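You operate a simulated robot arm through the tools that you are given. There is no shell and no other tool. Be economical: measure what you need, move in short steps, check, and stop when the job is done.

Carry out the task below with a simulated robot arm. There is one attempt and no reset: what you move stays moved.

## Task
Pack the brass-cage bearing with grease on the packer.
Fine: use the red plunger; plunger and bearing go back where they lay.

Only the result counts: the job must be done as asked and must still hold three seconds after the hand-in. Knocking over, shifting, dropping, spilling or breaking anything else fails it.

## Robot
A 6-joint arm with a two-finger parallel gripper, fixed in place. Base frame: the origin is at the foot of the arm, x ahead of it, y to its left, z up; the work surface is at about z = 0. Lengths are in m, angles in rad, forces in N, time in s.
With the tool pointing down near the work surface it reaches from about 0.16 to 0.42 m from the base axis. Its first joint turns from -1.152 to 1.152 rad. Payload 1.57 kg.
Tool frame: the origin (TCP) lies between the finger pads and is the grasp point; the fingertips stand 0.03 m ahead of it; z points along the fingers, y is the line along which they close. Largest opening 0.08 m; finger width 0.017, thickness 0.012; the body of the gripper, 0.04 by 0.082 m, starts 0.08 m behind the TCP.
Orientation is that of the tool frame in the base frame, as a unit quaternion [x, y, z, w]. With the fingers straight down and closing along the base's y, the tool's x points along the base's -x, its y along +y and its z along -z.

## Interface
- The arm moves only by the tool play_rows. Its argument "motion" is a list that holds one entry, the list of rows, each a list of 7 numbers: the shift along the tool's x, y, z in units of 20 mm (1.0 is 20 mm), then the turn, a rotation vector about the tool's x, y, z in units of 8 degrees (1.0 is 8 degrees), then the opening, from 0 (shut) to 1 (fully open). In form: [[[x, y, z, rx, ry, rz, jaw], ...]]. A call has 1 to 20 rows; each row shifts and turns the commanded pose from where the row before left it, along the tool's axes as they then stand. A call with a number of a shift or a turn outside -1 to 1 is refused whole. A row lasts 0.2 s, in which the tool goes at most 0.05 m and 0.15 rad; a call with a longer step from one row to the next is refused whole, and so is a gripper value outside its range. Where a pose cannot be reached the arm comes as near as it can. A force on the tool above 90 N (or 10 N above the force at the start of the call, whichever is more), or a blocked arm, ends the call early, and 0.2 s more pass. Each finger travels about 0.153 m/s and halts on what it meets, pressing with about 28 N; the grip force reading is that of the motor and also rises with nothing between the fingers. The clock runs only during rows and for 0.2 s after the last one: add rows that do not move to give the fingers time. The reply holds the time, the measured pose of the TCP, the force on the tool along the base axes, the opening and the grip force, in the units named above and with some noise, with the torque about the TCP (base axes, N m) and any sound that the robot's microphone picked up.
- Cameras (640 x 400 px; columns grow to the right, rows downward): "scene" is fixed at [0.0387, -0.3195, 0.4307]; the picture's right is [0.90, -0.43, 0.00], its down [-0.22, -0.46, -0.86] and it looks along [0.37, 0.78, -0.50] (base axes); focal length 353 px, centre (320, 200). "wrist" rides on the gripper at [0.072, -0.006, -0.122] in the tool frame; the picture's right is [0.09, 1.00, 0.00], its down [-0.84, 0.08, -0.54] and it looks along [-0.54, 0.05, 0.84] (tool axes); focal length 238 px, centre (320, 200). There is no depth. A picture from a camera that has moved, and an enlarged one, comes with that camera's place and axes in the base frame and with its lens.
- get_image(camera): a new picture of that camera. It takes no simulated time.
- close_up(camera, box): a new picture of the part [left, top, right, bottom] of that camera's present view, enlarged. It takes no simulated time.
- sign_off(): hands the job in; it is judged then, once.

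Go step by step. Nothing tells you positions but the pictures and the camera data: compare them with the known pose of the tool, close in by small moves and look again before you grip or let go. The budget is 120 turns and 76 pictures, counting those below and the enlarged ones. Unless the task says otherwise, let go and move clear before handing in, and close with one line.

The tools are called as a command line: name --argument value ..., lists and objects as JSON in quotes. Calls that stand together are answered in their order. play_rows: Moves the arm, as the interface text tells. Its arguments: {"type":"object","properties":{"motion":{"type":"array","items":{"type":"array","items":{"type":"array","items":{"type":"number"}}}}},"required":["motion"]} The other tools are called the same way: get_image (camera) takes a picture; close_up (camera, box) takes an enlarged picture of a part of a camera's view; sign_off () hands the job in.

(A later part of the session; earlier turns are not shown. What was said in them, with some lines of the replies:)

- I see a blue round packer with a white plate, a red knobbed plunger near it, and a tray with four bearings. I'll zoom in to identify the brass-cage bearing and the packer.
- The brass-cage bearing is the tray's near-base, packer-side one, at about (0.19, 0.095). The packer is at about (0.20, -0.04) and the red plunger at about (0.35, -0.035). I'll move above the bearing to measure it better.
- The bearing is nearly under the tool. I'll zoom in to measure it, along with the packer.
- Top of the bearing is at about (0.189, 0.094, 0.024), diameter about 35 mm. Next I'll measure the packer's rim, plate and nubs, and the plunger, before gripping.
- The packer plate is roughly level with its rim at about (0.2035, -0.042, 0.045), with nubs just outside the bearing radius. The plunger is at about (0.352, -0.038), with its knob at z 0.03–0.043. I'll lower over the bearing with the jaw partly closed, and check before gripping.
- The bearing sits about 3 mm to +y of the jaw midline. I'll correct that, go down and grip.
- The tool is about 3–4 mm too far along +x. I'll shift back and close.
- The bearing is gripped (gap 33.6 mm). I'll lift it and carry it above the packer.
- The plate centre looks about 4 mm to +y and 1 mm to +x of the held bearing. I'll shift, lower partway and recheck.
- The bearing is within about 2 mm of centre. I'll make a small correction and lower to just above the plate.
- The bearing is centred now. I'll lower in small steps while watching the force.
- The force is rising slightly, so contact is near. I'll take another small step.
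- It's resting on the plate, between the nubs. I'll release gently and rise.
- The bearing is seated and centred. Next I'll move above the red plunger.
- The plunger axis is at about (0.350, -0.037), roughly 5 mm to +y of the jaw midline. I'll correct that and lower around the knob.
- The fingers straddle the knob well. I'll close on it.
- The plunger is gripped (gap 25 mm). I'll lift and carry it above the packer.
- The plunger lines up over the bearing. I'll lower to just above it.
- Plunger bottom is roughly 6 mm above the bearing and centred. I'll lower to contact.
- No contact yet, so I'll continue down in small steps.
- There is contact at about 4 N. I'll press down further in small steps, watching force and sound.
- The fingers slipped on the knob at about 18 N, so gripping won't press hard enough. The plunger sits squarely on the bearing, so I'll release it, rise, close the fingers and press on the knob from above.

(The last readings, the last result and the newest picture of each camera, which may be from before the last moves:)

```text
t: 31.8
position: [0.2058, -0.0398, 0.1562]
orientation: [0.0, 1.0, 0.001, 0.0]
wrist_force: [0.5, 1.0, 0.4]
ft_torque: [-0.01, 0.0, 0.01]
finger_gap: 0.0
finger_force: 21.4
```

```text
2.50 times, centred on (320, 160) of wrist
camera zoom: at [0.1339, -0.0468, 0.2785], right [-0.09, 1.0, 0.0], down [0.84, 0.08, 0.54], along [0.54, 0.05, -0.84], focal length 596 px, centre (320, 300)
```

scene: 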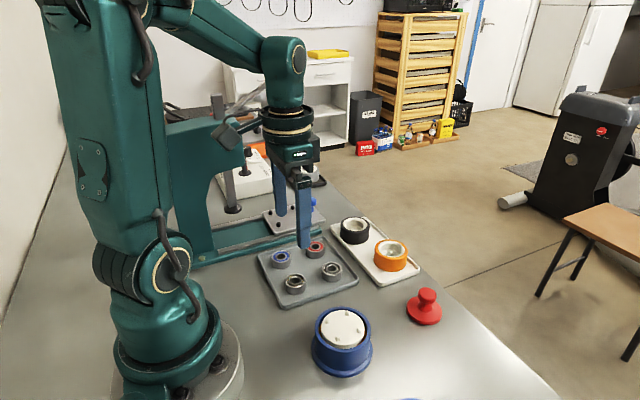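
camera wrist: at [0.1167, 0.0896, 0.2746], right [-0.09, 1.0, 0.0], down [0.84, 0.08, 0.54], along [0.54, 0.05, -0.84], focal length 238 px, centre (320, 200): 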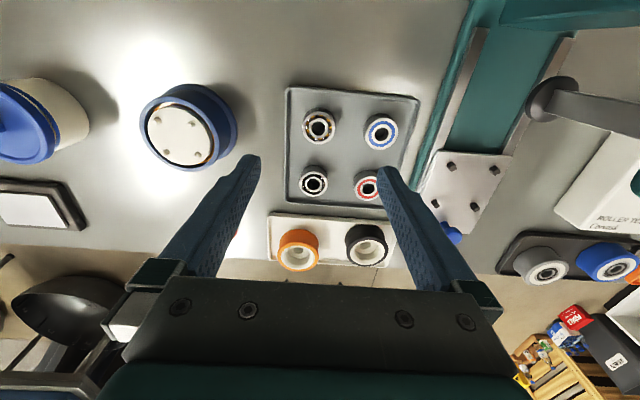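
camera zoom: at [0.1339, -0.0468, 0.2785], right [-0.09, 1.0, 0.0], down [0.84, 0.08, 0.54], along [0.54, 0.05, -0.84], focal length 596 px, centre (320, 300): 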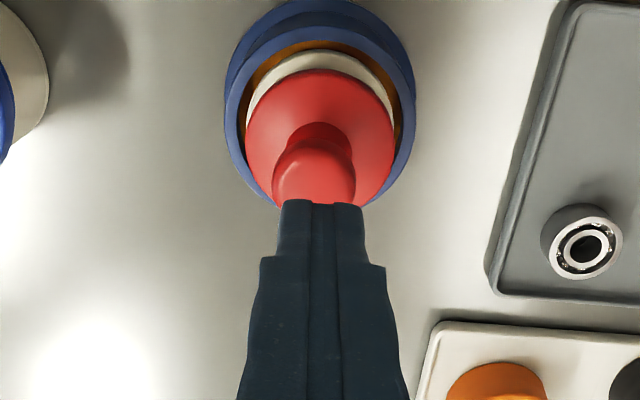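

The plunger stands stable on the bearing. I'll nudge to centre over the knob and come down to just above it.

play_rows --motion '[[[0.12, -0.075, 0, 0, 0, 0, 0], [0, 0, 0.8, 0, 0, 0, 0], [0, 0, 0, 0, 0, 0, 0], [0, 0, 0, 0, 0, 0, 0]]]'

close_up --camera "scene" --box '[290, 255, 400, 365]'

close_up --camera "wrist" --box '[220, 80, 420, 240]'

```text
t: 32.8
position: [0.2007, -0.04, 0.1396]
orientation: [-0.001, 1.0, 0.001, 0.001]
wrist_force: [0.0, 0.0, 0.2]
ft_torque: [0.01, 0.02, -0.01]
finger_gap: 0.0001
finger_force: 21.7
```

```text
3.64 times, centred on (345, 310) of scene
camera zoom: at [0.0387, -0.3195, 0.4307], right [0.9, -0.43, 0.0], down [-0.22, -0.46, -0.86], along [0.37, 0.78, -0.5], focal length 1285 px, centre (229, -200)
```

zoom: 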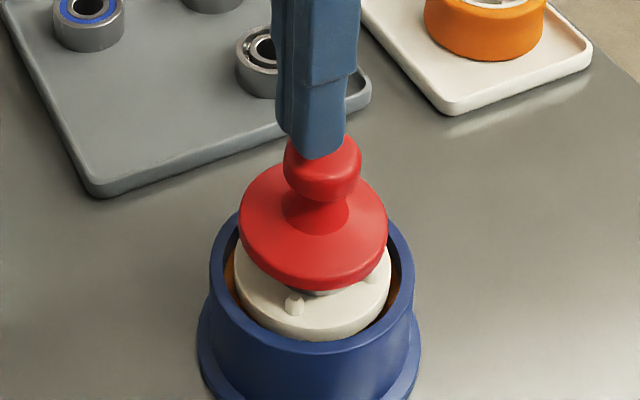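

```text
2.50 times, centred on (320, 160) of wrist
camera zoom: at [0.1291, -0.047, 0.262], right [-0.09, 1.0, 0.0], down [0.84, 0.08, 0.54], along [0.54, 0.05, -0.84], focal length 596 px, centre (320, 300)
```

zoom: 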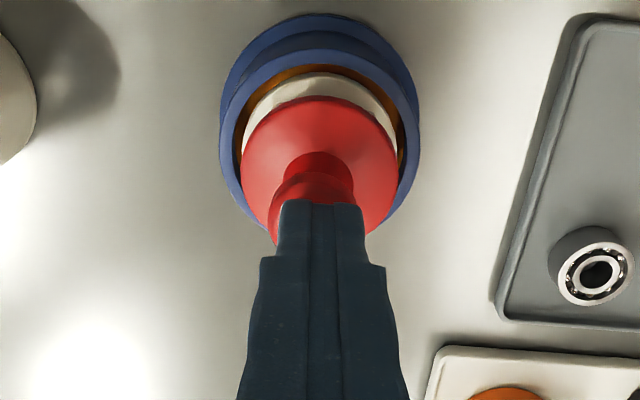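

The fingers are about 2 mm too far in +y. I'll correct that and touch down on the knob.

play_rows --motion '[[[-0.03, -0.11, 0, 0, 0, 0, 0], [0, 0, 0.25, 0, 0, 0, 0], [0, 0, 0, 0, 0, 0, 0]]]'

play_rows --motion '[[[0, 0, 0.1, 0, 0, 0, 0], [0, 0, 0, 0, 0, 0, 0]]]'

play_rows --motion '[[[0, 0, 0.1, 0, 0, 0, 0], [0, 0, 0, 0, 0, 0, 0]]]'

close_up --camera "scene" --box '[290, 255, 400, 365]'

```text
t: 33.6
position: [0.2027, -0.0437, 0.1334]
orientation: [-0.001, 1.0, 0.0, 0.001]
wrist_force: [0.1, -0.2, 2.1]
ft_torque: [-0.01, 0.03, 0.0]
finger_gap: 0.0002
finger_force: 21.4
```

```text
t: 34.2
position: [0.2016, -0.0427, 0.1308]
orientation: [-0.001, 1.0, 0.001, 0.0]
wrist_force: [1.0, -0.1, 1.8]
ft_torque: [-0.03, 0.0, 0.0]
finger_gap: 0.0
finger_force: 21.2
```

```text
t: 34.8
position: [0.2027, -0.0428, 0.1286]
orientation: [-0.001, 1.0, 0.001, 0.001]
wrist_force: [-0.1, -0.6, 3.4]
ft_torque: [-0.02, 0.0, 0.0]
finger_gap: 0.0
finger_force: 21.4
```

```text
3.64 times, centred on (345, 310) of scene
camera zoom: at [0.0387, -0.3195, 0.4307], right [0.9, -0.43, 0.0], down [-0.22, -0.46, -0.86], along [0.37, 0.78, -0.5], focal length 1285 px, centre (229, -200)
```

zoom: 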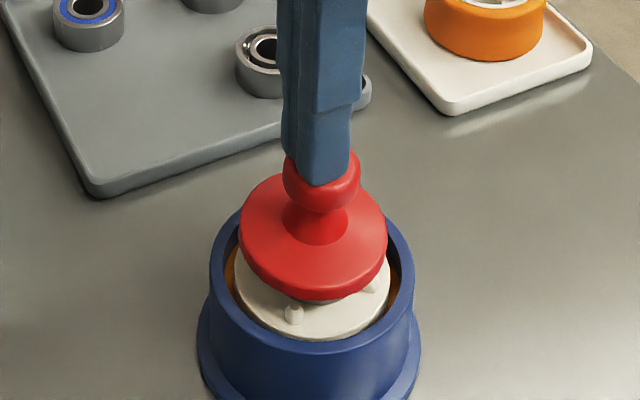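

The plate is now sinking under a light push, so grease is being forced up. I'll continue pressing slowly.

play_rows --motion '[[[0, 0, 0.1, 0, 0, 0, 0], [0, 0, 0, 0, 0, 0, 0], [0, 0, 0.1, 0, 0, 0, 0], [0, 0, 0, 0, 0, 0, 0]]]'

play_rows --motion '[[[0, 0, 0.1, 0, 0, 0, 0], [0, 0, 0, 0, 0, 0, 0], [0, 0, 0.1, 0, 0, 0, 0], [0, 0, 0, 0, 0, 0, 0]]]'

close_up --camera "scene" --box '[290, 255, 400, 365]'

```text
t: 35.8
position: [0.2021, -0.043, 0.1255]
orientation: [-0.002, 1.0, 0.0, 0.001]
wrist_force: [-0.4, 0.7, 23.1]
ft_torque: [0.01, -0.09, -0.05]
finger_gap: 0.0003
finger_force: 21.2
```

```text
t: 36.7
position: [0.2053, -0.0429, 0.1249]
orientation: [-0.002, 1.0, -0.001, 0.006]
wrist_force: [-8.5, 4.2, 40.2]
ft_torque: [0.17, 0.28, 0.03]
finger_gap: 0.0001
finger_force: 21.3
stopped in row 4: the force on the tool passed its limit at 112 N (the readings are from after the stop); the commanded pose is now the measured one
```

```text
3.64 times, centred on (345, 310) of scene
camera zoom: at [0.0386, -0.3195, 0.4307], right [0.9, -0.43, 0.0], down [-0.22, -0.46, -0.86], along [0.37, 0.78, -0.5], focal length 1285 px, centre (229, -200)
```

zoom: 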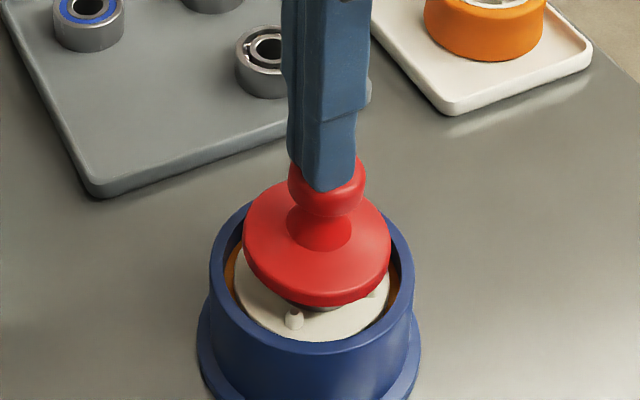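

The press hit a hard stop, so the plate looks bottomed out. I'll rise off and look.

play_rows --motion '[[[0, 0, -0.2, 0, 0, 0, 0], [0, 0, -0.6, 0, 0, 0, 0], [0, 0, -0.8, 0, 0, 0, 0], [0, 0, -0.5, 0, 0, 0, 0], [0, 0, 0, 0, 0, 0, 0.3], [0, 0, 0, 0, 0, 0, 0.6], [0, 0, 0, 0, 0, 0, 0.6]]]'

close_up --camera "scene" --box '[300, 285, 390, 365]'

close_up --camera "wrist" --box '[220, 60, 420, 220]'

```text
t: 38.3
position: [0.204, -0.043, 0.1664]
orientation: [-0.002, 1.0, -0.001, 0.005]
wrist_force: [-0.1, 0.1, 0.3]
ft_torque: [-0.01, -0.01, 0.0]
finger_gap: 0.048
finger_force: 0.0
```

```text
5.00 times, centred on (345, 325) of scene
camera zoom: at [0.0387, -0.3195, 0.4307], right [0.9, -0.43, 0.0], down [-0.22, -0.46, -0.86], along [0.37, 0.78, -0.5], focal length 1766 px, centre (195, -425)
```

zoom: 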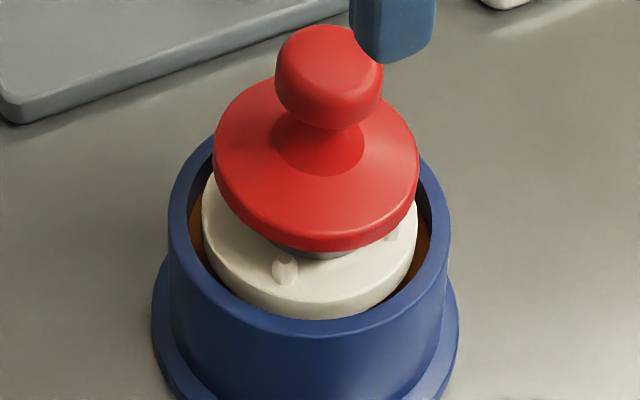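

```text
2.50 times, centred on (320, 140) of wrist
camera zoom: at [0.1313, -0.0496, 0.2878], right [-0.09, 1.0, 0.0], down [0.83, 0.08, 0.55], along [0.55, 0.05, -0.84], focal length 596 px, centre (320, 350)
```

zoom: 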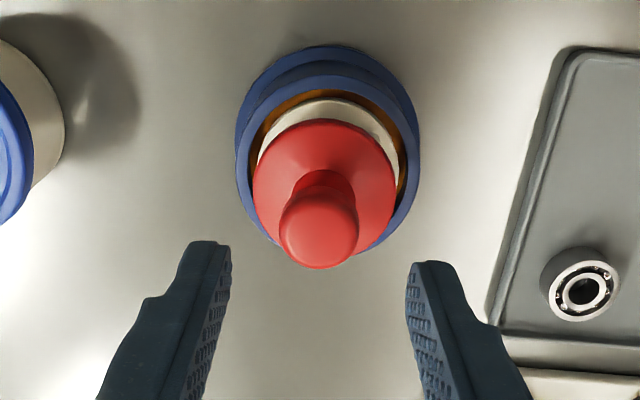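

The spring-loaded plate has come back up and the plunger still sits squarely. To be sure the grease goes through, I'll do a slower full-stroke press with a hold.

play_rows --motion '[[[0, 0, 0, 0, 0.065, 0, 0.3], [0, 0, 0, 0, 0, 0, 0], [0, 0, 0, 0, 0, 0, 0], [0, 0, 0.7, 0, 0, 0, 0], [0, 0, 0.7, 0, 0, 0, 0], [0, 0, 0.2, 0, 0, 0, 0], [0, 0, 0, 0, 0, 0, 0]]]'

play_rows --motion '[[[0, 0, 0.05, 0, 0, 0, 0], [0, 0, 0.05, 0, 0, 0, 0], [0, 0, 0.05, 0, 0, 0, 0], [0, 0, 0.05, 0, 0, 0, 0], [0, 0, 0.05, 0, 0, 0, 0], [0, 0, 0.05, 0, 0, 0, 0], [0, 0, 0.05, 0, 0, 0, 0], [0, 0, 0, 0, 0, 0, 0], [0, 0, 0, 0, 0, 0, 0], [0, 0, 0, 0, 0, 0, 0]]]'

close_up --camera "scene" --box '[300, 285, 390, 365]'

```text
t: 39.9
position: [0.2036, -0.0434, 0.1329]
orientation: [-0.002, 1.0, -0.001, 0.0]
wrist_force: [0.0, -0.6, 0.3]
ft_torque: [0.0, -0.03, 0.01]
finger_gap: 0.0002
finger_force: 21.6
```

```text
t: 42.1
position: [0.2036, -0.0433, 0.1267]
orientation: [-0.002, 1.0, 0.0, 0.0]
wrist_force: [-0.7, 0.2, 4.4]
ft_torque: [-0.02, -0.03, -0.04]
finger_gap: 0.0
finger_force: 21.4
```

```text
5.00 times, centred on (345, 325) of scene
camera zoom: at [0.0387, -0.3195, 0.4307], right [0.9, -0.43, 0.0], down [-0.22, -0.46, -0.86], along [0.37, 0.78, -0.5], focal length 1766 px, centre (195, -425)
```

zoom: 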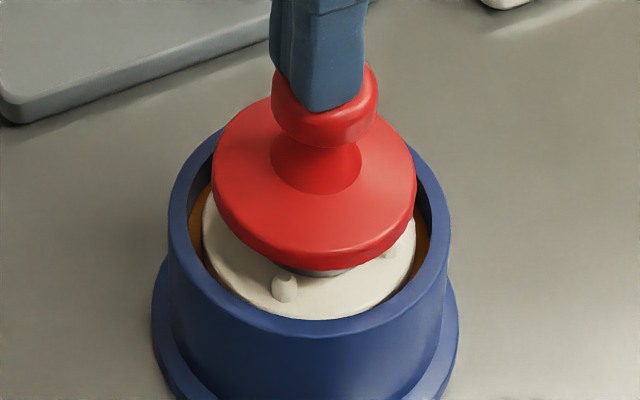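

The plate is most of the way down at only 4 N. I'll continue gently to the bottom and hold.

play_rows --motion '[[[0, 0, 0.05, 0, 0, 0, 0], [0, 0, 0, 0, 0, 0, 0], [0, 0, 0.05, 0, 0, 0, 0], [0, 0, 0, 0, 0, 0, 0], [0, 0, 0, 0, 0, 0, 0], [0, 0, 0, 0, 0, 0, 0]]]'

play_rows --motion '[[[0, 0, 0.05, 0, 0, 0, 0], [0, 0, 0, 0, 0, 0, 0], [0, 0, 0, 0, 0, 0, 0], [0, 0, 0, 0, 0, 0, 0], [0, 0, 0, 0, 0, 0, 0], [0, 0, 0, 0, 0, 0, 0]]]'

close_up --camera "scene" --box '[300, 285, 390, 365]'

```text
t: 43.5
position: [0.2055, -0.0433, 0.1237]
orientation: [-0.001, 1.0, -0.002, 0.0]
wrist_force: [-1.7, 1.1, 35.6]
ft_torque: [-0.06, -0.12, 0.07]
finger_gap: 0.0
finger_force: 21.3
```

```text
t: 44.9
position: [0.2044, -0.0429, 0.1252]
orientation: [-0.002, 1.0, -0.001, 0.002]
wrist_force: [-1.5, 0.3, 53.4]
ft_torque: [0.21, 0.04, -0.26]
finger_gap: 0.0003
finger_force: 21.4
```

```text
5.00 times, centred on (345, 325) of scene
camera zoom: at [0.0386, -0.3195, 0.4307], right [0.9, -0.43, 0.0], down [-0.22, -0.46, -0.86], along [0.37, 0.78, -0.5], focal length 1766 px, centre (195, -425)
```

zoom: 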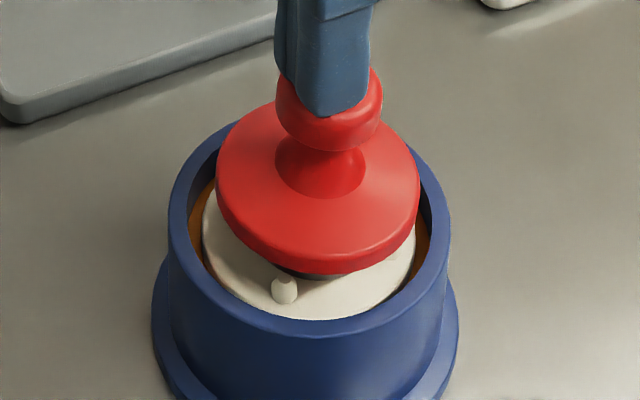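

It held at about 53 N at the bottom stop. I'll rise, open, and prepare to regrip the plunger.

play_rows --motion '[[[0, 0, -0.1, 0, 0, 0, 0], [0, 0, -0.3, 0, 0, 0, 0], [0, 0, -0.7, 0, 0, 0, 0], [0, 0, -0.7, 0, 0, 0, 0], [0, 0, -0.2, 0, 0, 0, 0], [0, 0, 0, 0, 0, 0, 0.3], [0, 0, 0, 0, 0, 0, 0.55], [0, 0, 0, 0, 0, 0, 0.55]]]'

close_up --camera "wrist" --box '[220, 60, 420, 220]'

close_up --camera "scene" --box '[300, 285, 390, 365]'

```text
t: 46.7
position: [0.2035, -0.0416, 0.164]
orientation: [-0.002, 1.0, -0.002, 0.0]
wrist_force: [-0.1, -0.5, 0.4]
ft_torque: [-0.02, 0.0, -0.01]
finger_gap: 0.0439
finger_force: 0.0
```

```text
2.50 times, centred on (320, 140) of wrist
camera zoom: at [0.132, -0.0484, 0.2868], right [-0.09, 1.0, 0.0], down [0.84, 0.08, 0.54], along [0.54, 0.05, -0.84], focal length 596 px, centre (320, 350)
```

zoom: 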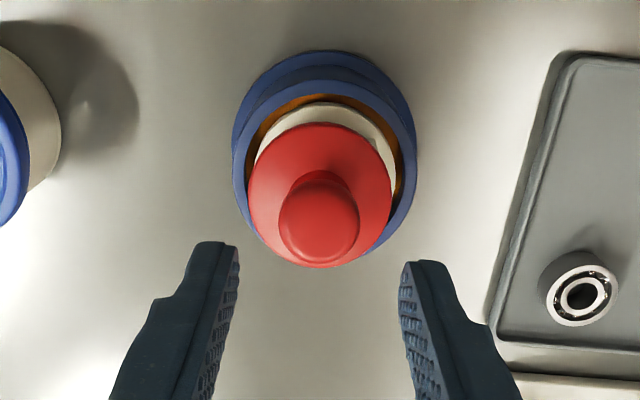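

```text
5.00 times, centred on (345, 325) of scene
camera zoom: at [0.0387, -0.3195, 0.4307], right [0.9, -0.43, 0.0], down [-0.22, -0.46, -0.86], along [0.37, 0.78, -0.5], focal length 1766 px, centre (195, -425)
```

zoom: 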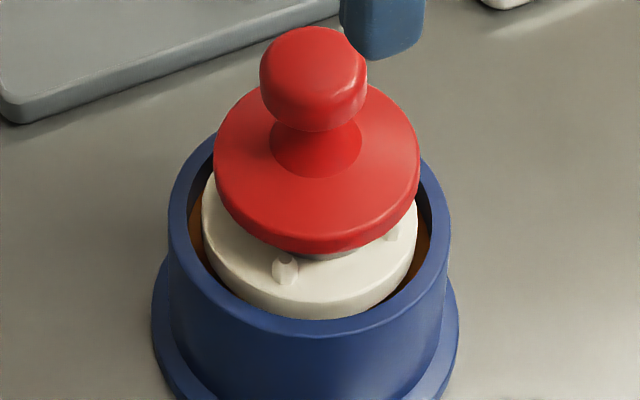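

The plunger is still upright and centred under the jaw. I'll lower around the knob and grip.

play_rows --motion '[[[0, 0, 0.9, 0, 0, 0, 0.55], [0, 0, 0.9, 0, 0, 0, 0.55], [0, 0, 0.8, 0, 0, 0, 0.55], [0, 0, 0, 0, 0, 0, 0.55], [0, 0, 0, 0, 0, 0, 0.45], [0, 0, 0, 0, 0, 0, 0.38], [0, 0, 0, 0, 0, 0, 0.3], [0, 0, 0, 0, 0, 0, 0.22], [0, 0, 0, 0, 0, 0, 0.22]]]'

close_up --camera "wrist" --box '[220, 60, 420, 220]'

close_up --camera "scene" --box '[300, 270, 390, 365]'

```text
t: 48.7
position: [0.2039, -0.0416, 0.1127]
orientation: [-0.002, 1.0, -0.001, 0.001]
wrist_force: [0.3, -0.3, -0.8]
ft_torque: [0.03, -0.02, 0.01]
finger_gap: 0.0253
finger_force: 28.0
```

```text
2.50 times, centred on (320, 140) of wrist
camera zoom: at [0.1314, -0.0478, 0.2347], right [-0.09, 1.0, 0.0], down [0.84, 0.08, 0.54], along [0.54, 0.05, -0.84], focal length 596 px, centre (320, 350)
```

zoom: 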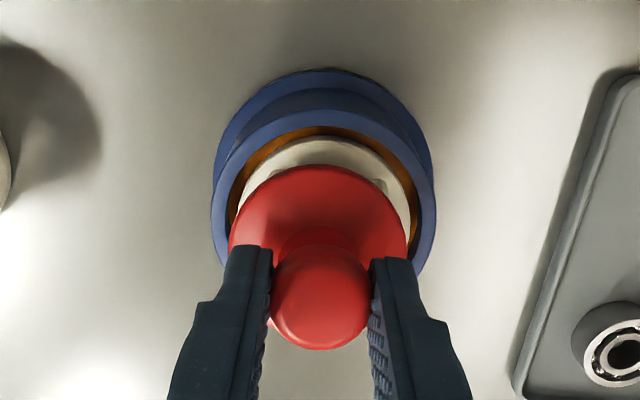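

```text
4.21 times, centred on (345, 318) of scene
camera zoom: at [0.0387, -0.3195, 0.4307], right [0.9, -0.43, 0.0], down [-0.22, -0.46, -0.86], along [0.37, 0.78, -0.5], focal length 1488 px, centre (215, -295)
```

zoom: 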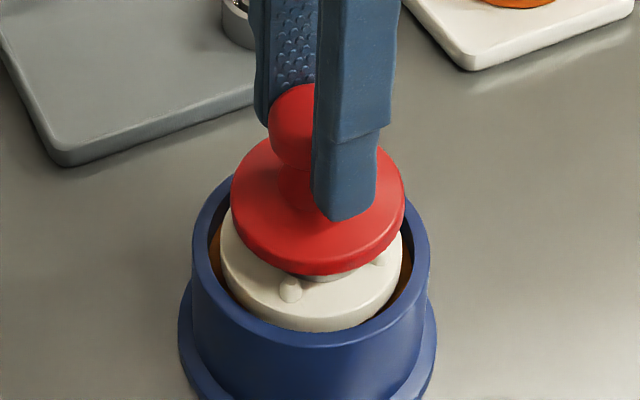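

It's gripped. I'll lift the plunger slowly, checking that the bearing stays on the plate and looking for grease.

play_rows --motion '[[[0, 0, -0.15, 0, 0, 0, 0.22], [0, 0, -0.3, 0, 0, 0, 0.22], [0, 0, -0.7, 0, 0, 0, 0.22], [0, 0, -0.9, 0, 0, 0, 0.22], [0, 0, 0, 0, 0, 0, 0.22]]]'

close_up --camera "scene" --box '[300, 270, 390, 365]'

```text
t: 49.9
position: [0.2046, -0.0439, 0.1536]
orientation: [-0.002, 1.0, -0.001, 0.0]
wrist_force: [-1.0, -0.8, 0.1]
ft_torque: [0.0, 0.0, 0.0]
finger_gap: 0.0251
finger_force: 28.6
```

```text
4.21 times, centred on (345, 318) of scene
camera zoom: at [0.0387, -0.3195, 0.4307], right [0.9, -0.43, 0.0], down [-0.22, -0.46, -0.86], along [0.37, 0.78, -0.5], focal length 1488 px, centre (215, -295)
```

zoom: 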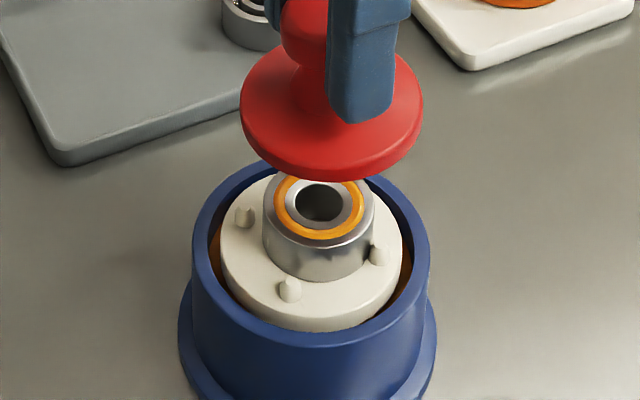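

Orange grease now fills the cage ring, so the bearing is packed. I'll carry the plunger back over its original spot.

play_rows --motion '[[[-0.9225, 0.0425, 0, 0, 0, 0, 0.22], [-0.9225, 0.0425, 0, 0, 0, 0, 0.22], [-0.9225, 0.0425, 0, 0, 0, 0, 0.22], [-0.9225, 0.0425, 0, 0, 0, 0, 0.22], [-0.9225, 0.0425, 0, 0, 0, 0, 0.22], [-0.9225, 0.0425, 0, 0, 0, 0, 0.22], [-0.9225, 0.0425, 0, 0, 0, 0, 0.22], [-0.9225, 0.0425, 0, 0, 0, 0, 0.22], [0, 0, 0.9, 0, 0, 0, 0.22], [0, 0, 0.9, 0, 0, 0, 0.22], [0, 0, 0.9, 0, 0, 0, 0.22], [0, 0, 0.9, 0, 0, 0, 0.22], [0, 0, 0.8, 0, 0, 0, 0.22], [0, 0, 0, 0, 0, 0, 0.22], [0, 0, 0, 0, 0, 0, 0.22]]]'

close_up --camera "scene" --box '[395, 280, 455, 330]'

close_up --camera "wrist" --box '[220, 80, 420, 240]'

```text
t: 53.1
position: [0.3518, -0.0352, 0.0647]
orientation: [-0.001, 1.0, -0.001, 0.0]
wrist_force: [-0.3, -0.7, 0.2]
ft_torque: [0.01, -0.01, 0.0]
finger_gap: 0.0251
finger_force: 27.9
```

```text
8.00 times, centred on (425, 305) of scene
camera zoom: at [0.0387, -0.3195, 0.4307], right [0.9, -0.43, 0.0], down [-0.22, -0.46, -0.86], along [0.37, 0.78, -0.5], focal length 2826 px, centre (-520, -640)
```

zoom: 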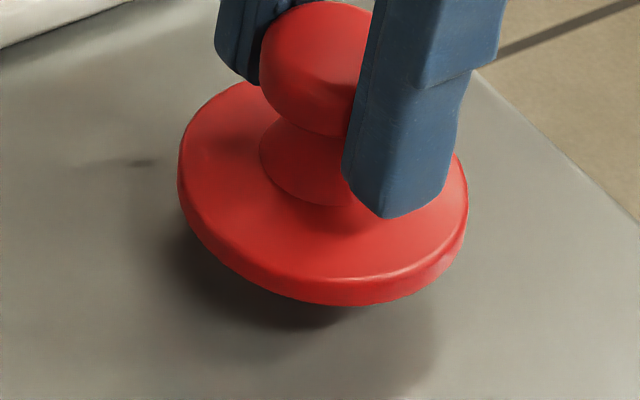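

```text
2.50 times, centred on (320, 160) of wrist
camera zoom: at [0.2788, -0.0416, 0.1866], right [-0.09, 1.0, 0.0], down [0.84, 0.08, 0.54], along [0.54, 0.05, -0.84], focal length 596 px, centre (320, 300)
```

zoom: 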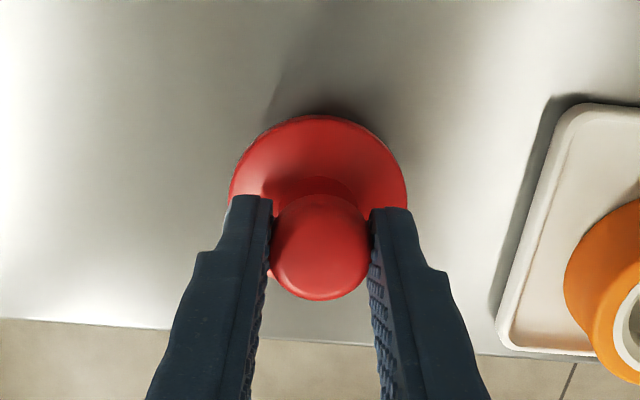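

Lateral match with the original picture is good. I'll lower most of the rest and compare again.

play_rows --motion '[[[0, 0, 0.25, 0, 0, 0, 0.22], [0, 0, 0.2, 0, 0, 0, 0.22], [0, 0, 0, 0, 0, 0, 0.22], [0, 0, 0, 0, 0, 0, 0.22]]]'

close_up --camera "scene" --box '[395, 280, 455, 330]'

```text
t: 54.1
position: [0.3502, -0.034, 0.0555]
orientation: [-0.003, 1.0, -0.001, 0.0]
wrist_force: [-0.2, -0.2, -1.3]
ft_torque: [-0.01, 0.0, 0.01]
finger_gap: 0.0251
finger_force: 27.9
```

```text
8.00 times, centred on (425, 305) of scene
camera zoom: at [0.0387, -0.3195, 0.4307], right [0.9, -0.43, 0.0], down [-0.22, -0.46, -0.86], along [0.37, 0.78, -0.5], focal length 2826 px, centre (-520, -640)
```

zoom: 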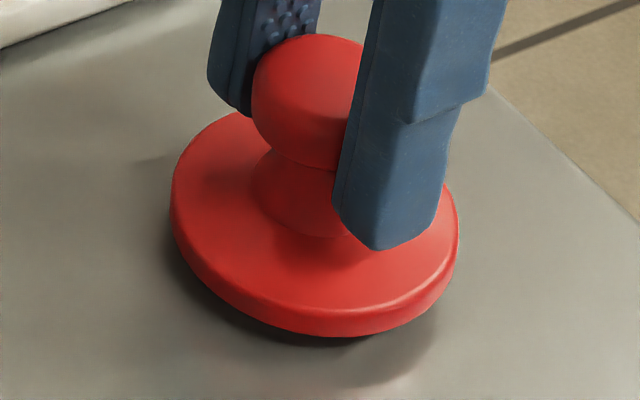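

About 4–5 mm remain. I'll lower to contact.

play_rows --motion '[[[-0.02, 0, 0.1, 0, 0, 0, 0.22], [0, 0, 0.08, 0, 0, 0, 0.22], [0, 0, 0, 0, 0, 0, 0.22], [0, 0, 0, 0, 0, 0, 0.22]]]'

close_up --camera "scene" --box '[395, 280, 455, 330]'

```text
t: 55.1
position: [0.3513, -0.0356, 0.0532]
orientation: [-0.002, 1.0, -0.001, 0.0]
wrist_force: [-0.2, -0.4, -1.8]
ft_torque: [0.01, 0.0, -0.03]
finger_gap: 0.0251
finger_force: 28.3
```

```text
8.00 times, centred on (425, 305) of scene
camera zoom: at [0.0387, -0.3195, 0.4307], right [0.9, -0.43, 0.0], down [-0.22, -0.46, -0.86], along [0.37, 0.78, -0.5], focal length 2826 px, centre (-520, -640)
```

zoom: 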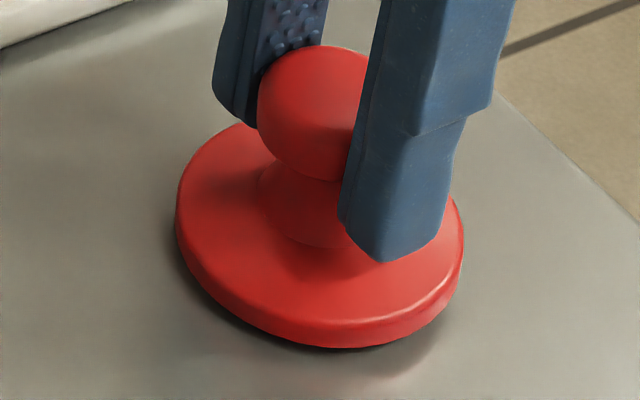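

About 2 mm to go, with a sub-millimetre lateral offset. I'll lower to the table.

play_rows --motion '[[[0.035, 0, 0.06, 0, 0, 0, 0.22], [0, 0, 0.05, 0, 0, 0, 0.22], [0, 0, 0, 0, 0, 0, 0.22], [0, 0, 0, 0, 0, 0, 0.22]]]'

close_up --camera "scene" --box '[395, 280, 455, 330]'

```text
t: 56.1
position: [0.3499, -0.0347, 0.0506]
orientation: [0.0, 1.0, -0.001, 0.0]
wrist_force: [0.3, -1.3, -1.2]
ft_torque: [0.01, -0.02, -0.01]
finger_gap: 0.025
finger_force: 27.7
```

```text
8.00 times, centred on (425, 305) of scene
camera zoom: at [0.0387, -0.3195, 0.4307], right [0.9, -0.43, 0.0], down [-0.22, -0.46, -0.86], along [0.37, 0.78, -0.5], focal length 2826 px, centre (-520, -640)
```

zoom: 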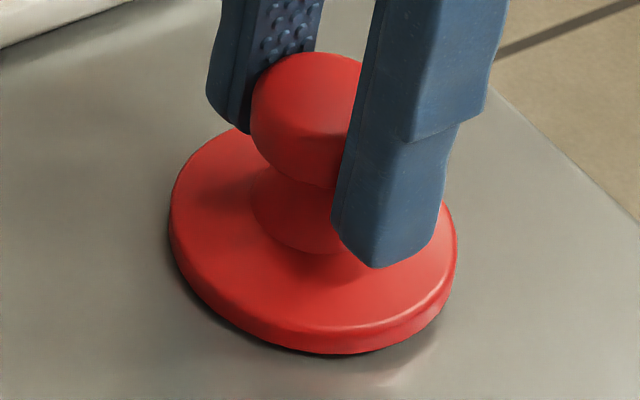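

play_rows --motion '[[[0, 0, 0.05, 0, 0, 0, 0.22], [0, 0, 0, 0, 0, 0, 0.22], [0, 0, 0, 0, 0, 0, 0.22]]]'

close_up --camera "scene" --box '[395, 280, 455, 330]'

```text
t: 56.9
position: [0.3499, -0.0354, 0.0491]
orientation: [-0.003, 1.0, -0.001, 0.0]
wrist_force: [-0.2, -0.7, -0.1]
ft_torque: [0.01, 0.01, -0.02]
finger_gap: 0.0251
finger_force: 28.3
```

```text
8.00 times, centred on (425, 305) of scene
camera zoom: at [0.0387, -0.3195, 0.4307], right [0.9, -0.43, 0.0], down [-0.22, -0.46, -0.86], along [0.37, 0.78, -0.5], focal length 2826 px, centre (-520, -640)
```

zoom: 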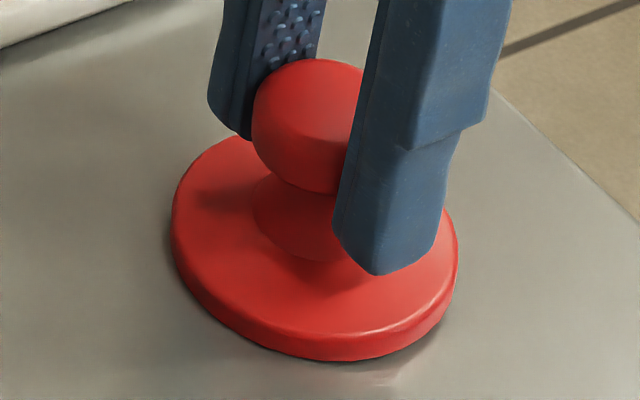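

The flange position matches the original picture almost exactly. I'll release gently and rise.

play_rows --motion '[[[0, 0, 0.03, 0, 0, 0, 0.22], [0, 0, 0, 0, 0, 0, 0.22], [0, 0, 0, 0, 0, 0, 0.35], [0, 0, 0, 0, 0, 0, 0.45], [0, 0, 0, 0, 0, 0, 0.55], [0, 0, 0, 0, 0, 0, 0.6], [0, 0, -0.4, 0, 0, 0, 0.6], [0, 0, -0.9, 0, 0, 0, 0.6], [0, 0, -0.9, 0, 0, 0, 0.6], [0, 0, -0.9, 0, 0, 0, 0.6], [0, 0, -0.9, 0, 0, 0, 0.6], [0, 0, 0, 0, 0, 0, 0.6]]]'

close_up --camera "scene" --box '[395, 280, 455, 330]'

```text
t: 59.5
position: [0.3516, -0.0367, 0.1271]
orientation: [-0.001, 1.0, -0.002, 0.0]
wrist_force: [0.3, 0.5, -0.7]
ft_torque: [-0.02, -0.01, 0.01]
finger_gap: 0.0481
finger_force: 0.0
```

```text
8.00 times, centred on (425, 305) of scene
camera zoom: at [0.0387, -0.3195, 0.4307], right [0.9, -0.43, 0.0], down [-0.22, -0.46, -0.86], along [0.37, 0.78, -0.5], focal length 2826 px, centre (-520, -640)
```

zoom: 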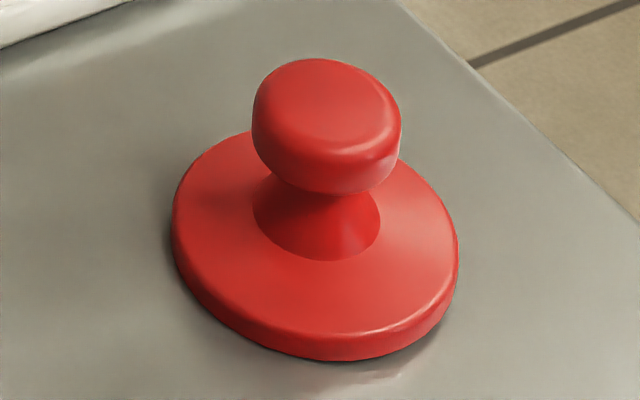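

The plunger is back in its place. Next I'll go back above the packer to fetch the bearing.

play_rows --motion '[[[0.922, -0.025, 0, 0, 0, 0, 0.6], [0.922, -0.025, 0, 0, 0, 0, 0.6], [0.922, -0.025, 0, 0, 0, 0, 0.6], [0.922, -0.025, 0, 0, 0, 0, 0.6], [0.922, -0.025, 0, 0, 0, 0, 0.6], [0.922, -0.025, 0, 0, 0, 0, 0.6], [0.922, -0.025, 0, 0, 0, 0, 0.55], [0.922, -0.025, 0, 0, 0, 0, 0.55], [0, 0, 0, 0, 0, 0, 0.55], [0, 0, 0, 0, 0, 0, 0.55]]]'

close_up --camera "wrist" --box '[230, 60, 410, 190]'

close_up --camera "scene" --box '[305, 295, 385, 365]'

```text
t: 61.7
position: [0.2043, -0.0415, 0.1299]
orientation: [-0.002, 1.0, 0.0, 0.0]
wrist_force: [-0.2, 1.0, -0.3]
ft_torque: [-0.05, -0.03, 0.0]
finger_gap: 0.0441
finger_force: 0.1
```

```text
3.08 times, centred on (320, 125) of wrist
camera zoom: at [0.1312, -0.0473, 0.2519], right [-0.09, 1.0, 0.0], down [0.84, 0.08, 0.54], along [0.54, 0.05, -0.84], focal length 733 px, centre (320, 431)
```

zoom: 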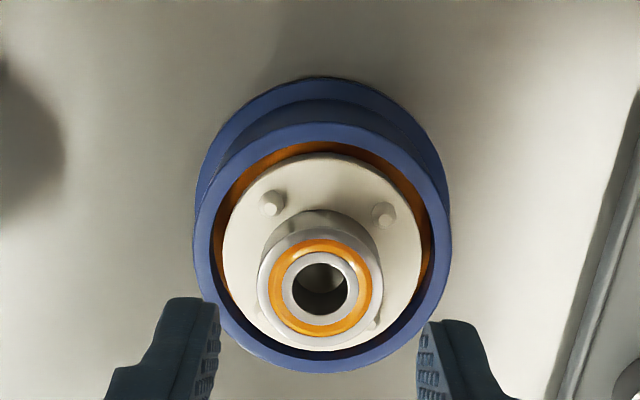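

```text
5.71 times, centred on (345, 330) of scene
camera zoom: at [0.0387, -0.3195, 0.4307], right [0.9, -0.43, 0.0], down [-0.22, -0.46, -0.86], along [0.37, 0.78, -0.5], focal length 2019 px, centre (177, -543)
```

zoom: 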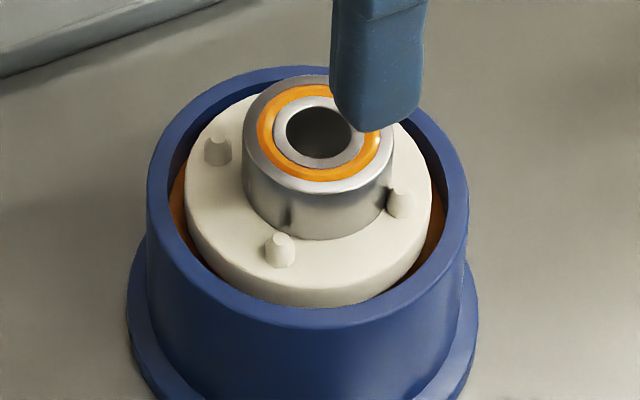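

The bearing is slightly +x of the jaw now. I'll correct by about 2 mm and lower around it.

play_rows --motion '[[[-0.11, 0.04, 0, 0, 0, 0, 0.55], [0, 0, 0.9, 0, 0, 0, 0.55], [0, 0, 0.9, 0, 0, 0, 0.55], [0, 0, 0.45, 0, 0, 0, 0.55], [0, 0, 0, 0, 0, 0, 0.55], [0, 0, 0, 0, 0, 0, 0.55]]]'

close_up --camera "wrist" --box '[230, 110, 410, 225]'

close_up --camera "scene" --box '[305, 295, 385, 365]'

```text
t: 63.1
position: [0.2041, -0.0391, 0.0846]
orientation: [-0.002, 1.0, -0.001, 0.0]
wrist_force: [0.0, 0.3, -0.2]
ft_torque: [0.0, 0.01, 0.04]
finger_gap: 0.044
finger_force: 0.0
```

```text
3.48 times, centred on (320, 168) of wrist
camera zoom: at [0.1323, -0.0456, 0.2066], right [-0.09, 1.0, 0.0], down [0.84, 0.08, 0.54], along [0.54, 0.05, -0.84], focal length 829 px, centre (320, 313)
```

zoom: 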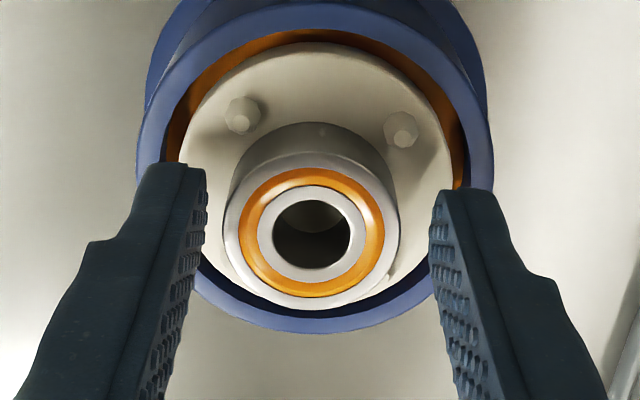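

```text
5.71 times, centred on (345, 330) of scene
camera zoom: at [0.0387, -0.3195, 0.4307], right [0.9, -0.43, 0.0], down [-0.22, -0.46, -0.86], along [0.37, 0.78, -0.5], focal length 2019 px, centre (177, -543)
```

zoom: 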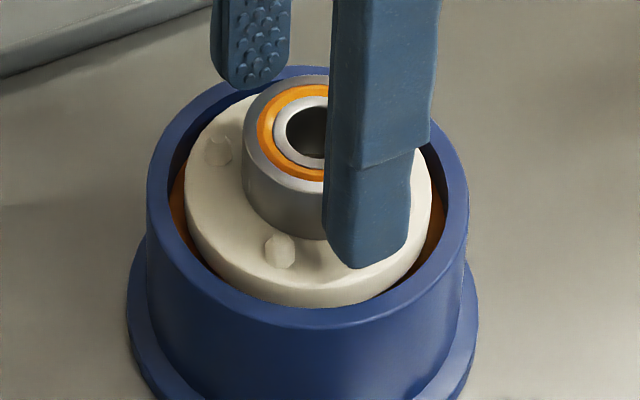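

Nearly aligned, so I'll make a final 2 mm x / 1 mm y correction and grip.

play_rows --motion '[[[-0.1, -0.055, 0, 0, 0, 0, 0.55], [0, 0, 0, 0, 0, 0, 0.55], [0, 0, 0, 0, 0, 0, 0.45], [0, 0, 0, 0, 0, 0, 0.4], [0, 0, 0, 0, 0, 0, 0.35], [0, 0, 0, 0, 0, 0, 0.3], [0, 0, 0, 0, 0, 0, 0.3]]]'

close_up --camera "wrist" --box '[230, 110, 410, 225]'

```text
t: 64.7
position: [0.2068, -0.0397, 0.0842]
orientation: [-0.002, 1.0, -0.001, 0.0]
wrist_force: [0.9, 0.1, 0.1]
ft_torque: [-0.03, -0.01, 0.01]
finger_gap: 0.0333
finger_force: 27.5
```

```text
3.48 times, centred on (320, 168) of wrist
camera zoom: at [0.1352, -0.0464, 0.2073], right [-0.09, 1.0, 0.0], down [0.84, 0.08, 0.54], along [0.54, 0.05, -0.84], focal length 829 px, centre (320, 313)
```

zoom: 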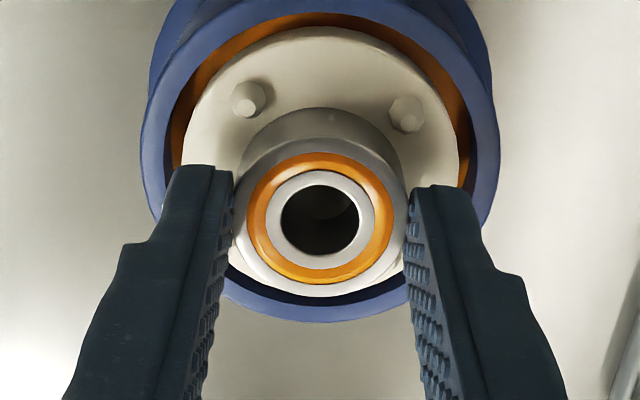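

The grip matches the original one. I'll lift and carry the bearing back above its tray spot.

play_rows --motion '[[[0, 0, -0.2, 0, 0, 0, 0.3], [0, 0, -0.6, 0, 0, 0, 0.3], [0, 0, -0.7, 0, 0, 0, 0.3], [0, 0, -0.5, 0, 0, 0, 0.3], [0.1156, 0.844, 0, 0, 0, 0, 0.3], [0.1156, 0.844, 0, 0, 0, 0, 0.3], [0.1156, 0.844, 0, 0, 0, 0, 0.3], [0.1156, 0.844, 0, 0, 0, 0, 0.3], [0.1156, 0.844, 0, 0, 0, 0, 0.3], [0.1156, 0.844, 0, 0, 0, 0, 0.3], [0.1156, 0.844, 0, 0, 0, 0, 0.3], [0.1156, 0.844, 0, 0, 0, 0, 0.3], [0, 0, 0.9, 0, 0, 0, 0.3], [0, 0, 0.9, 0, 0, 0, 0.3], [0, 0, 0.9, 0, 0, 0, 0.3], [0, 0, 0.6, 0, 0, 0, 0.3], [0, 0, 0, 0, 0, 0, 0.3], [0, 0, 0, 0, 0, 0, 0.3]]]'

close_up --camera "scene" --box '[260, 240, 370, 310]'

close_up --camera "wrist" --box '[230, 110, 410, 225]'

```text
t: 68.5
position: [0.1875, 0.0944, 0.0569]
orientation: [-0.001, 1.0, 0.0, 0.0]
wrist_force: [0.0, 0.1, -1.4]
ft_torque: [-0.02, 0.02, -0.01]
finger_gap: 0.0333
finger_force: 28.0
```

```text
5.71 times, centred on (315, 275) of scene
camera zoom: at [0.0387, -0.3195, 0.4307], right [0.9, -0.43, 0.0], down [-0.22, -0.46, -0.86], along [0.37, 0.78, -0.5], focal length 2019 px, centre (349, -229)
```

zoom: 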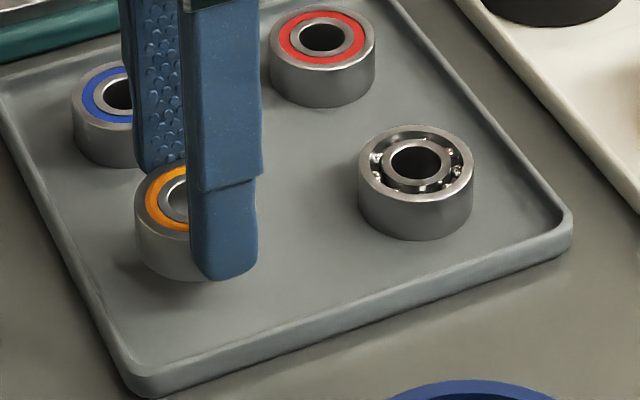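

```text
3.48 times, centred on (320, 168) of wrist
camera zoom: at [0.1148, 0.0891, 0.1794], right [-0.09, 1.0, 0.0], down [0.84, 0.08, 0.54], along [0.54, 0.05, -0.84], focal length 829 px, centre (320, 313)
```

zoom: 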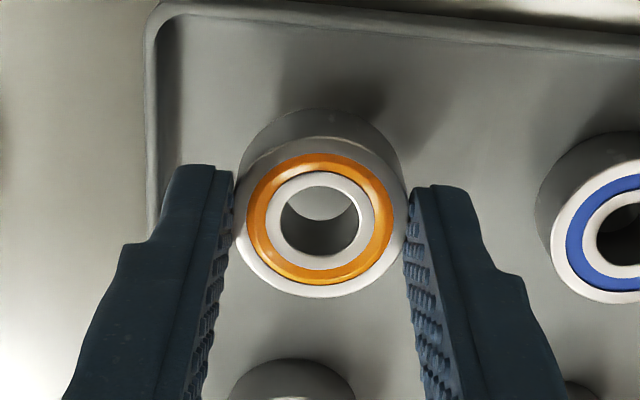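

Comparing with the original pictures, the bearing needs about 3 mm more in +x; y is fine. I'll correct and lower partway.

play_rows --motion '[[[-0.16, 0, 0, 0, 0, 0, 0.3], [0, 0, 0.3, 0, 0, 0, 0.3], [0, 0, 0, 0, 0, 0, 0.3], [0, 0, 0, 0, 0, 0, 0.3]]]'

close_up --camera "scene" --box '[260, 240, 370, 310]'

close_up --camera "wrist" --box '[230, 110, 410, 225]'

```text
t: 69.5
position: [0.1912, 0.095, 0.0521]
orientation: [-0.002, 1.0, -0.001, 0.0]
wrist_force: [-0.8, 0.2, -0.5]
ft_torque: [-0.02, 0.03, -0.02]
finger_gap: 0.0335
finger_force: 27.6
```

```text
5.71 times, centred on (315, 275) of scene
camera zoom: at [0.0387, -0.3195, 0.4307], right [0.9, -0.43, 0.0], down [-0.22, -0.46, -0.86], along [0.37, 0.78, -0.5], focal length 2019 px, centre (349, -229)
```

zoom: 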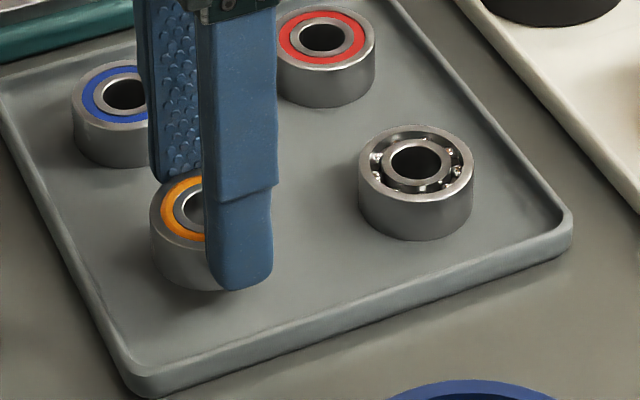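

```text
3.48 times, centred on (320, 168) of wrist
camera zoom: at [0.1191, 0.0885, 0.1746], right [-0.09, 1.0, 0.0], down [0.84, 0.08, 0.54], along [0.54, 0.05, -0.84], focal length 829 px, centre (320, 313)
```

zoom: 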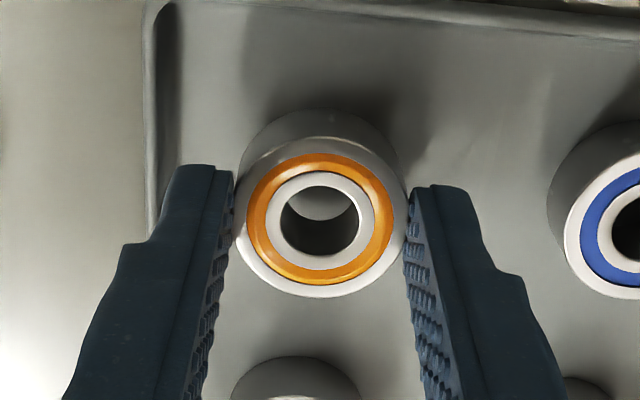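

Within about 1 mm now. I'll make a small trim and lower further.

play_rows --motion '[[[0.035, 0.025, 0, 0, 0, 0, 0.3], [0, 0, 0.25, 0, 0, 0, 0.3], [0, 0, 0, 0, 0, 0, 0.3], [0, 0, 0, 0, 0, 0, 0.3]]]'

close_up --camera "scene" --box '[260, 240, 370, 310]'

close_up --camera "wrist" --box '[230, 110, 410, 225]'

```text
t: 70.5
position: [0.1909, 0.096, 0.0465]
orientation: [-0.002, 1.0, 0.0, 0.0]
wrist_force: [0.2, -0.9, -1.0]
ft_torque: [0.0, -0.04, -0.01]
finger_gap: 0.0334
finger_force: 27.6
```

```text
5.71 times, centred on (315, 275) of scene
camera zoom: at [0.0387, -0.3195, 0.4307], right [0.9, -0.43, 0.0], down [-0.22, -0.46, -0.86], along [0.37, 0.78, -0.5], focal length 2019 px, centre (349, -229)
```

zoom: 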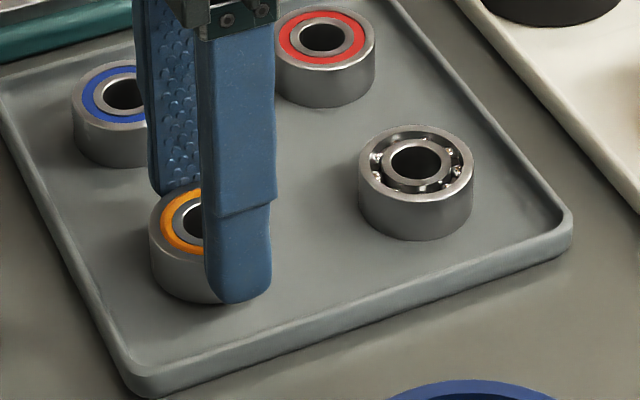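

```text
3.48 times, centred on (320, 168) of wrist
camera zoom: at [0.1188, 0.0893, 0.1689], right [-0.09, 1.0, 0.0], down [0.84, 0.08, 0.54], along [0.54, 0.05, -0.84], focal length 829 px, centre (320, 313)
```

zoom: 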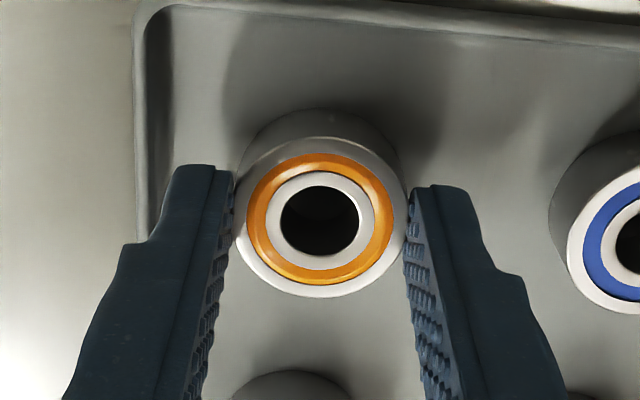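

play_rows --motion '[[[0, 0, 0.1, 0, 0, 0, 0.3], [0, 0, 0, 0, 0, 0, 0.3], [0, 0, 0, 0, 0, 0, 0.3]]]'

play_rows --motion '[[[0, 0, 0.05, 0, 0, 0, 0.3], [0, 0, 0, 0, 0, 0, 0.3], [0, 0, 0, 0, 0, 0, 0.3]]]'

close_up --camera "scene" --box '[260, 240, 370, 310]'

```text
t: 71.3
position: [0.1898, 0.0949, 0.0442]
orientation: [-0.002, 1.0, -0.001, -0.001]
wrist_force: [-0.5, -0.5, -0.9]
ft_torque: [0.01, 0.01, 0.0]
finger_gap: 0.0332
finger_force: 28.5
```

```text
t: 72.1
position: [0.1907, 0.0952, 0.0439]
orientation: [-0.002, 1.0, -0.001, 0.0]
wrist_force: [-0.8, -0.4, 8.2]
ft_torque: [-0.03, 0.01, -0.01]
finger_gap: 0.0332
finger_force: 28.6
```

```text
5.71 times, centred on (315, 275) of scene
camera zoom: at [0.0387, -0.3195, 0.4307], right [0.9, -0.43, 0.0], down [-0.22, -0.46, -0.86], along [0.37, 0.78, -0.5], focal length 2019 px, centre (349, -229)
```

zoom: 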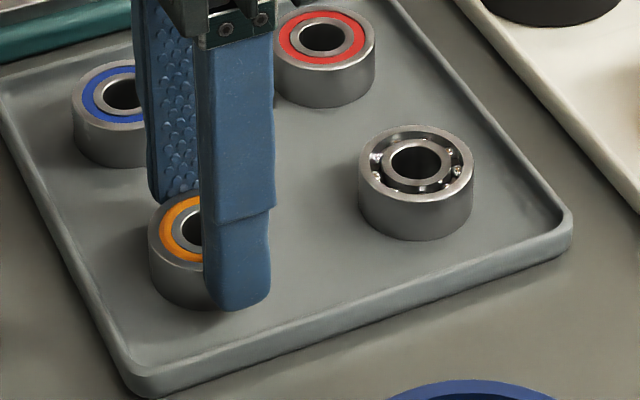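

Contact at 8 N; the position matches the original picture closely. I'll release and rise.

play_rows --motion '[[[0, 0, -0.02, 0, 0, 0, 0.3], [0, 0, 0, 0, 0, 0, 0.45], [0, 0, 0, 0, 0, 0, 0.5], [0, 0, 0, 0, 0, 0, 0.55], [0, 0, -0.3, 0, 0, 0, 0.55], [0, 0, -0.8, 0, 0, 0, 0.55], [0, 0, -1, 0, 0, 0, 0.55], [0, 0, -1, 0, 0, 0, 0.55], [0, 0, -1, 0, 0, 0, 0.55], [0, 0, -1, 0, 0, 0, 0.55], [0, 0, 0, 0, 0, 0, 0.55]]]'

close_up --camera "scene" --box '[260, 240, 370, 310]'

get_image --camera "scene"

```text
t: 74.5
position: [0.1917, 0.0948, 0.1472]
orientation: [-0.002, 1.0, 0.0, 0.0]
wrist_force: [0.1, -0.2, -0.2]
ft_torque: [-0.03, 0.07, -0.01]
finger_gap: 0.0442
finger_force: 0.0
```

```text
5.71 times, centred on (315, 275) of scene
camera zoom: at [0.0387, -0.3195, 0.4307], right [0.9, -0.43, 0.0], down [-0.22, -0.46, -0.86], along [0.37, 0.78, -0.5], focal length 2019 px, centre (349, -229)
```

zoom: 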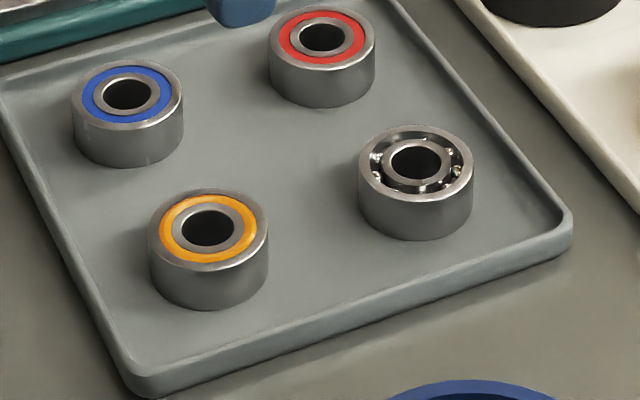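

```text
0 pictures are left
```

scene: 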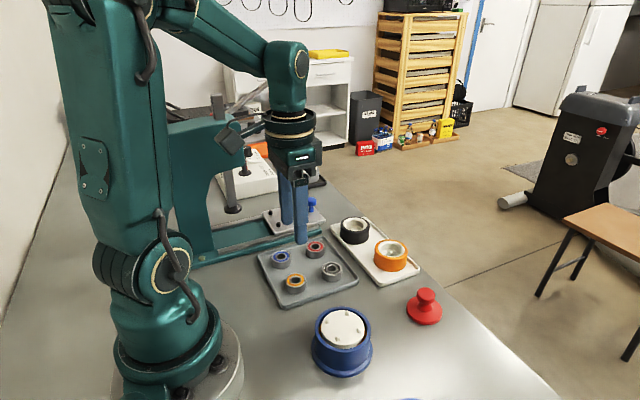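

The bearing is packed and back in its original tray spot, the plunger is back where it lay, everything else is undisturbed and the gripper is clear. I'm handing in.

sign_off

```text
The job is handed in.
```

The brass-cage bearing is packed with grease, and both it and the red plunger are back where they lay, to within about a millimetre by the pictures. Job handed in.
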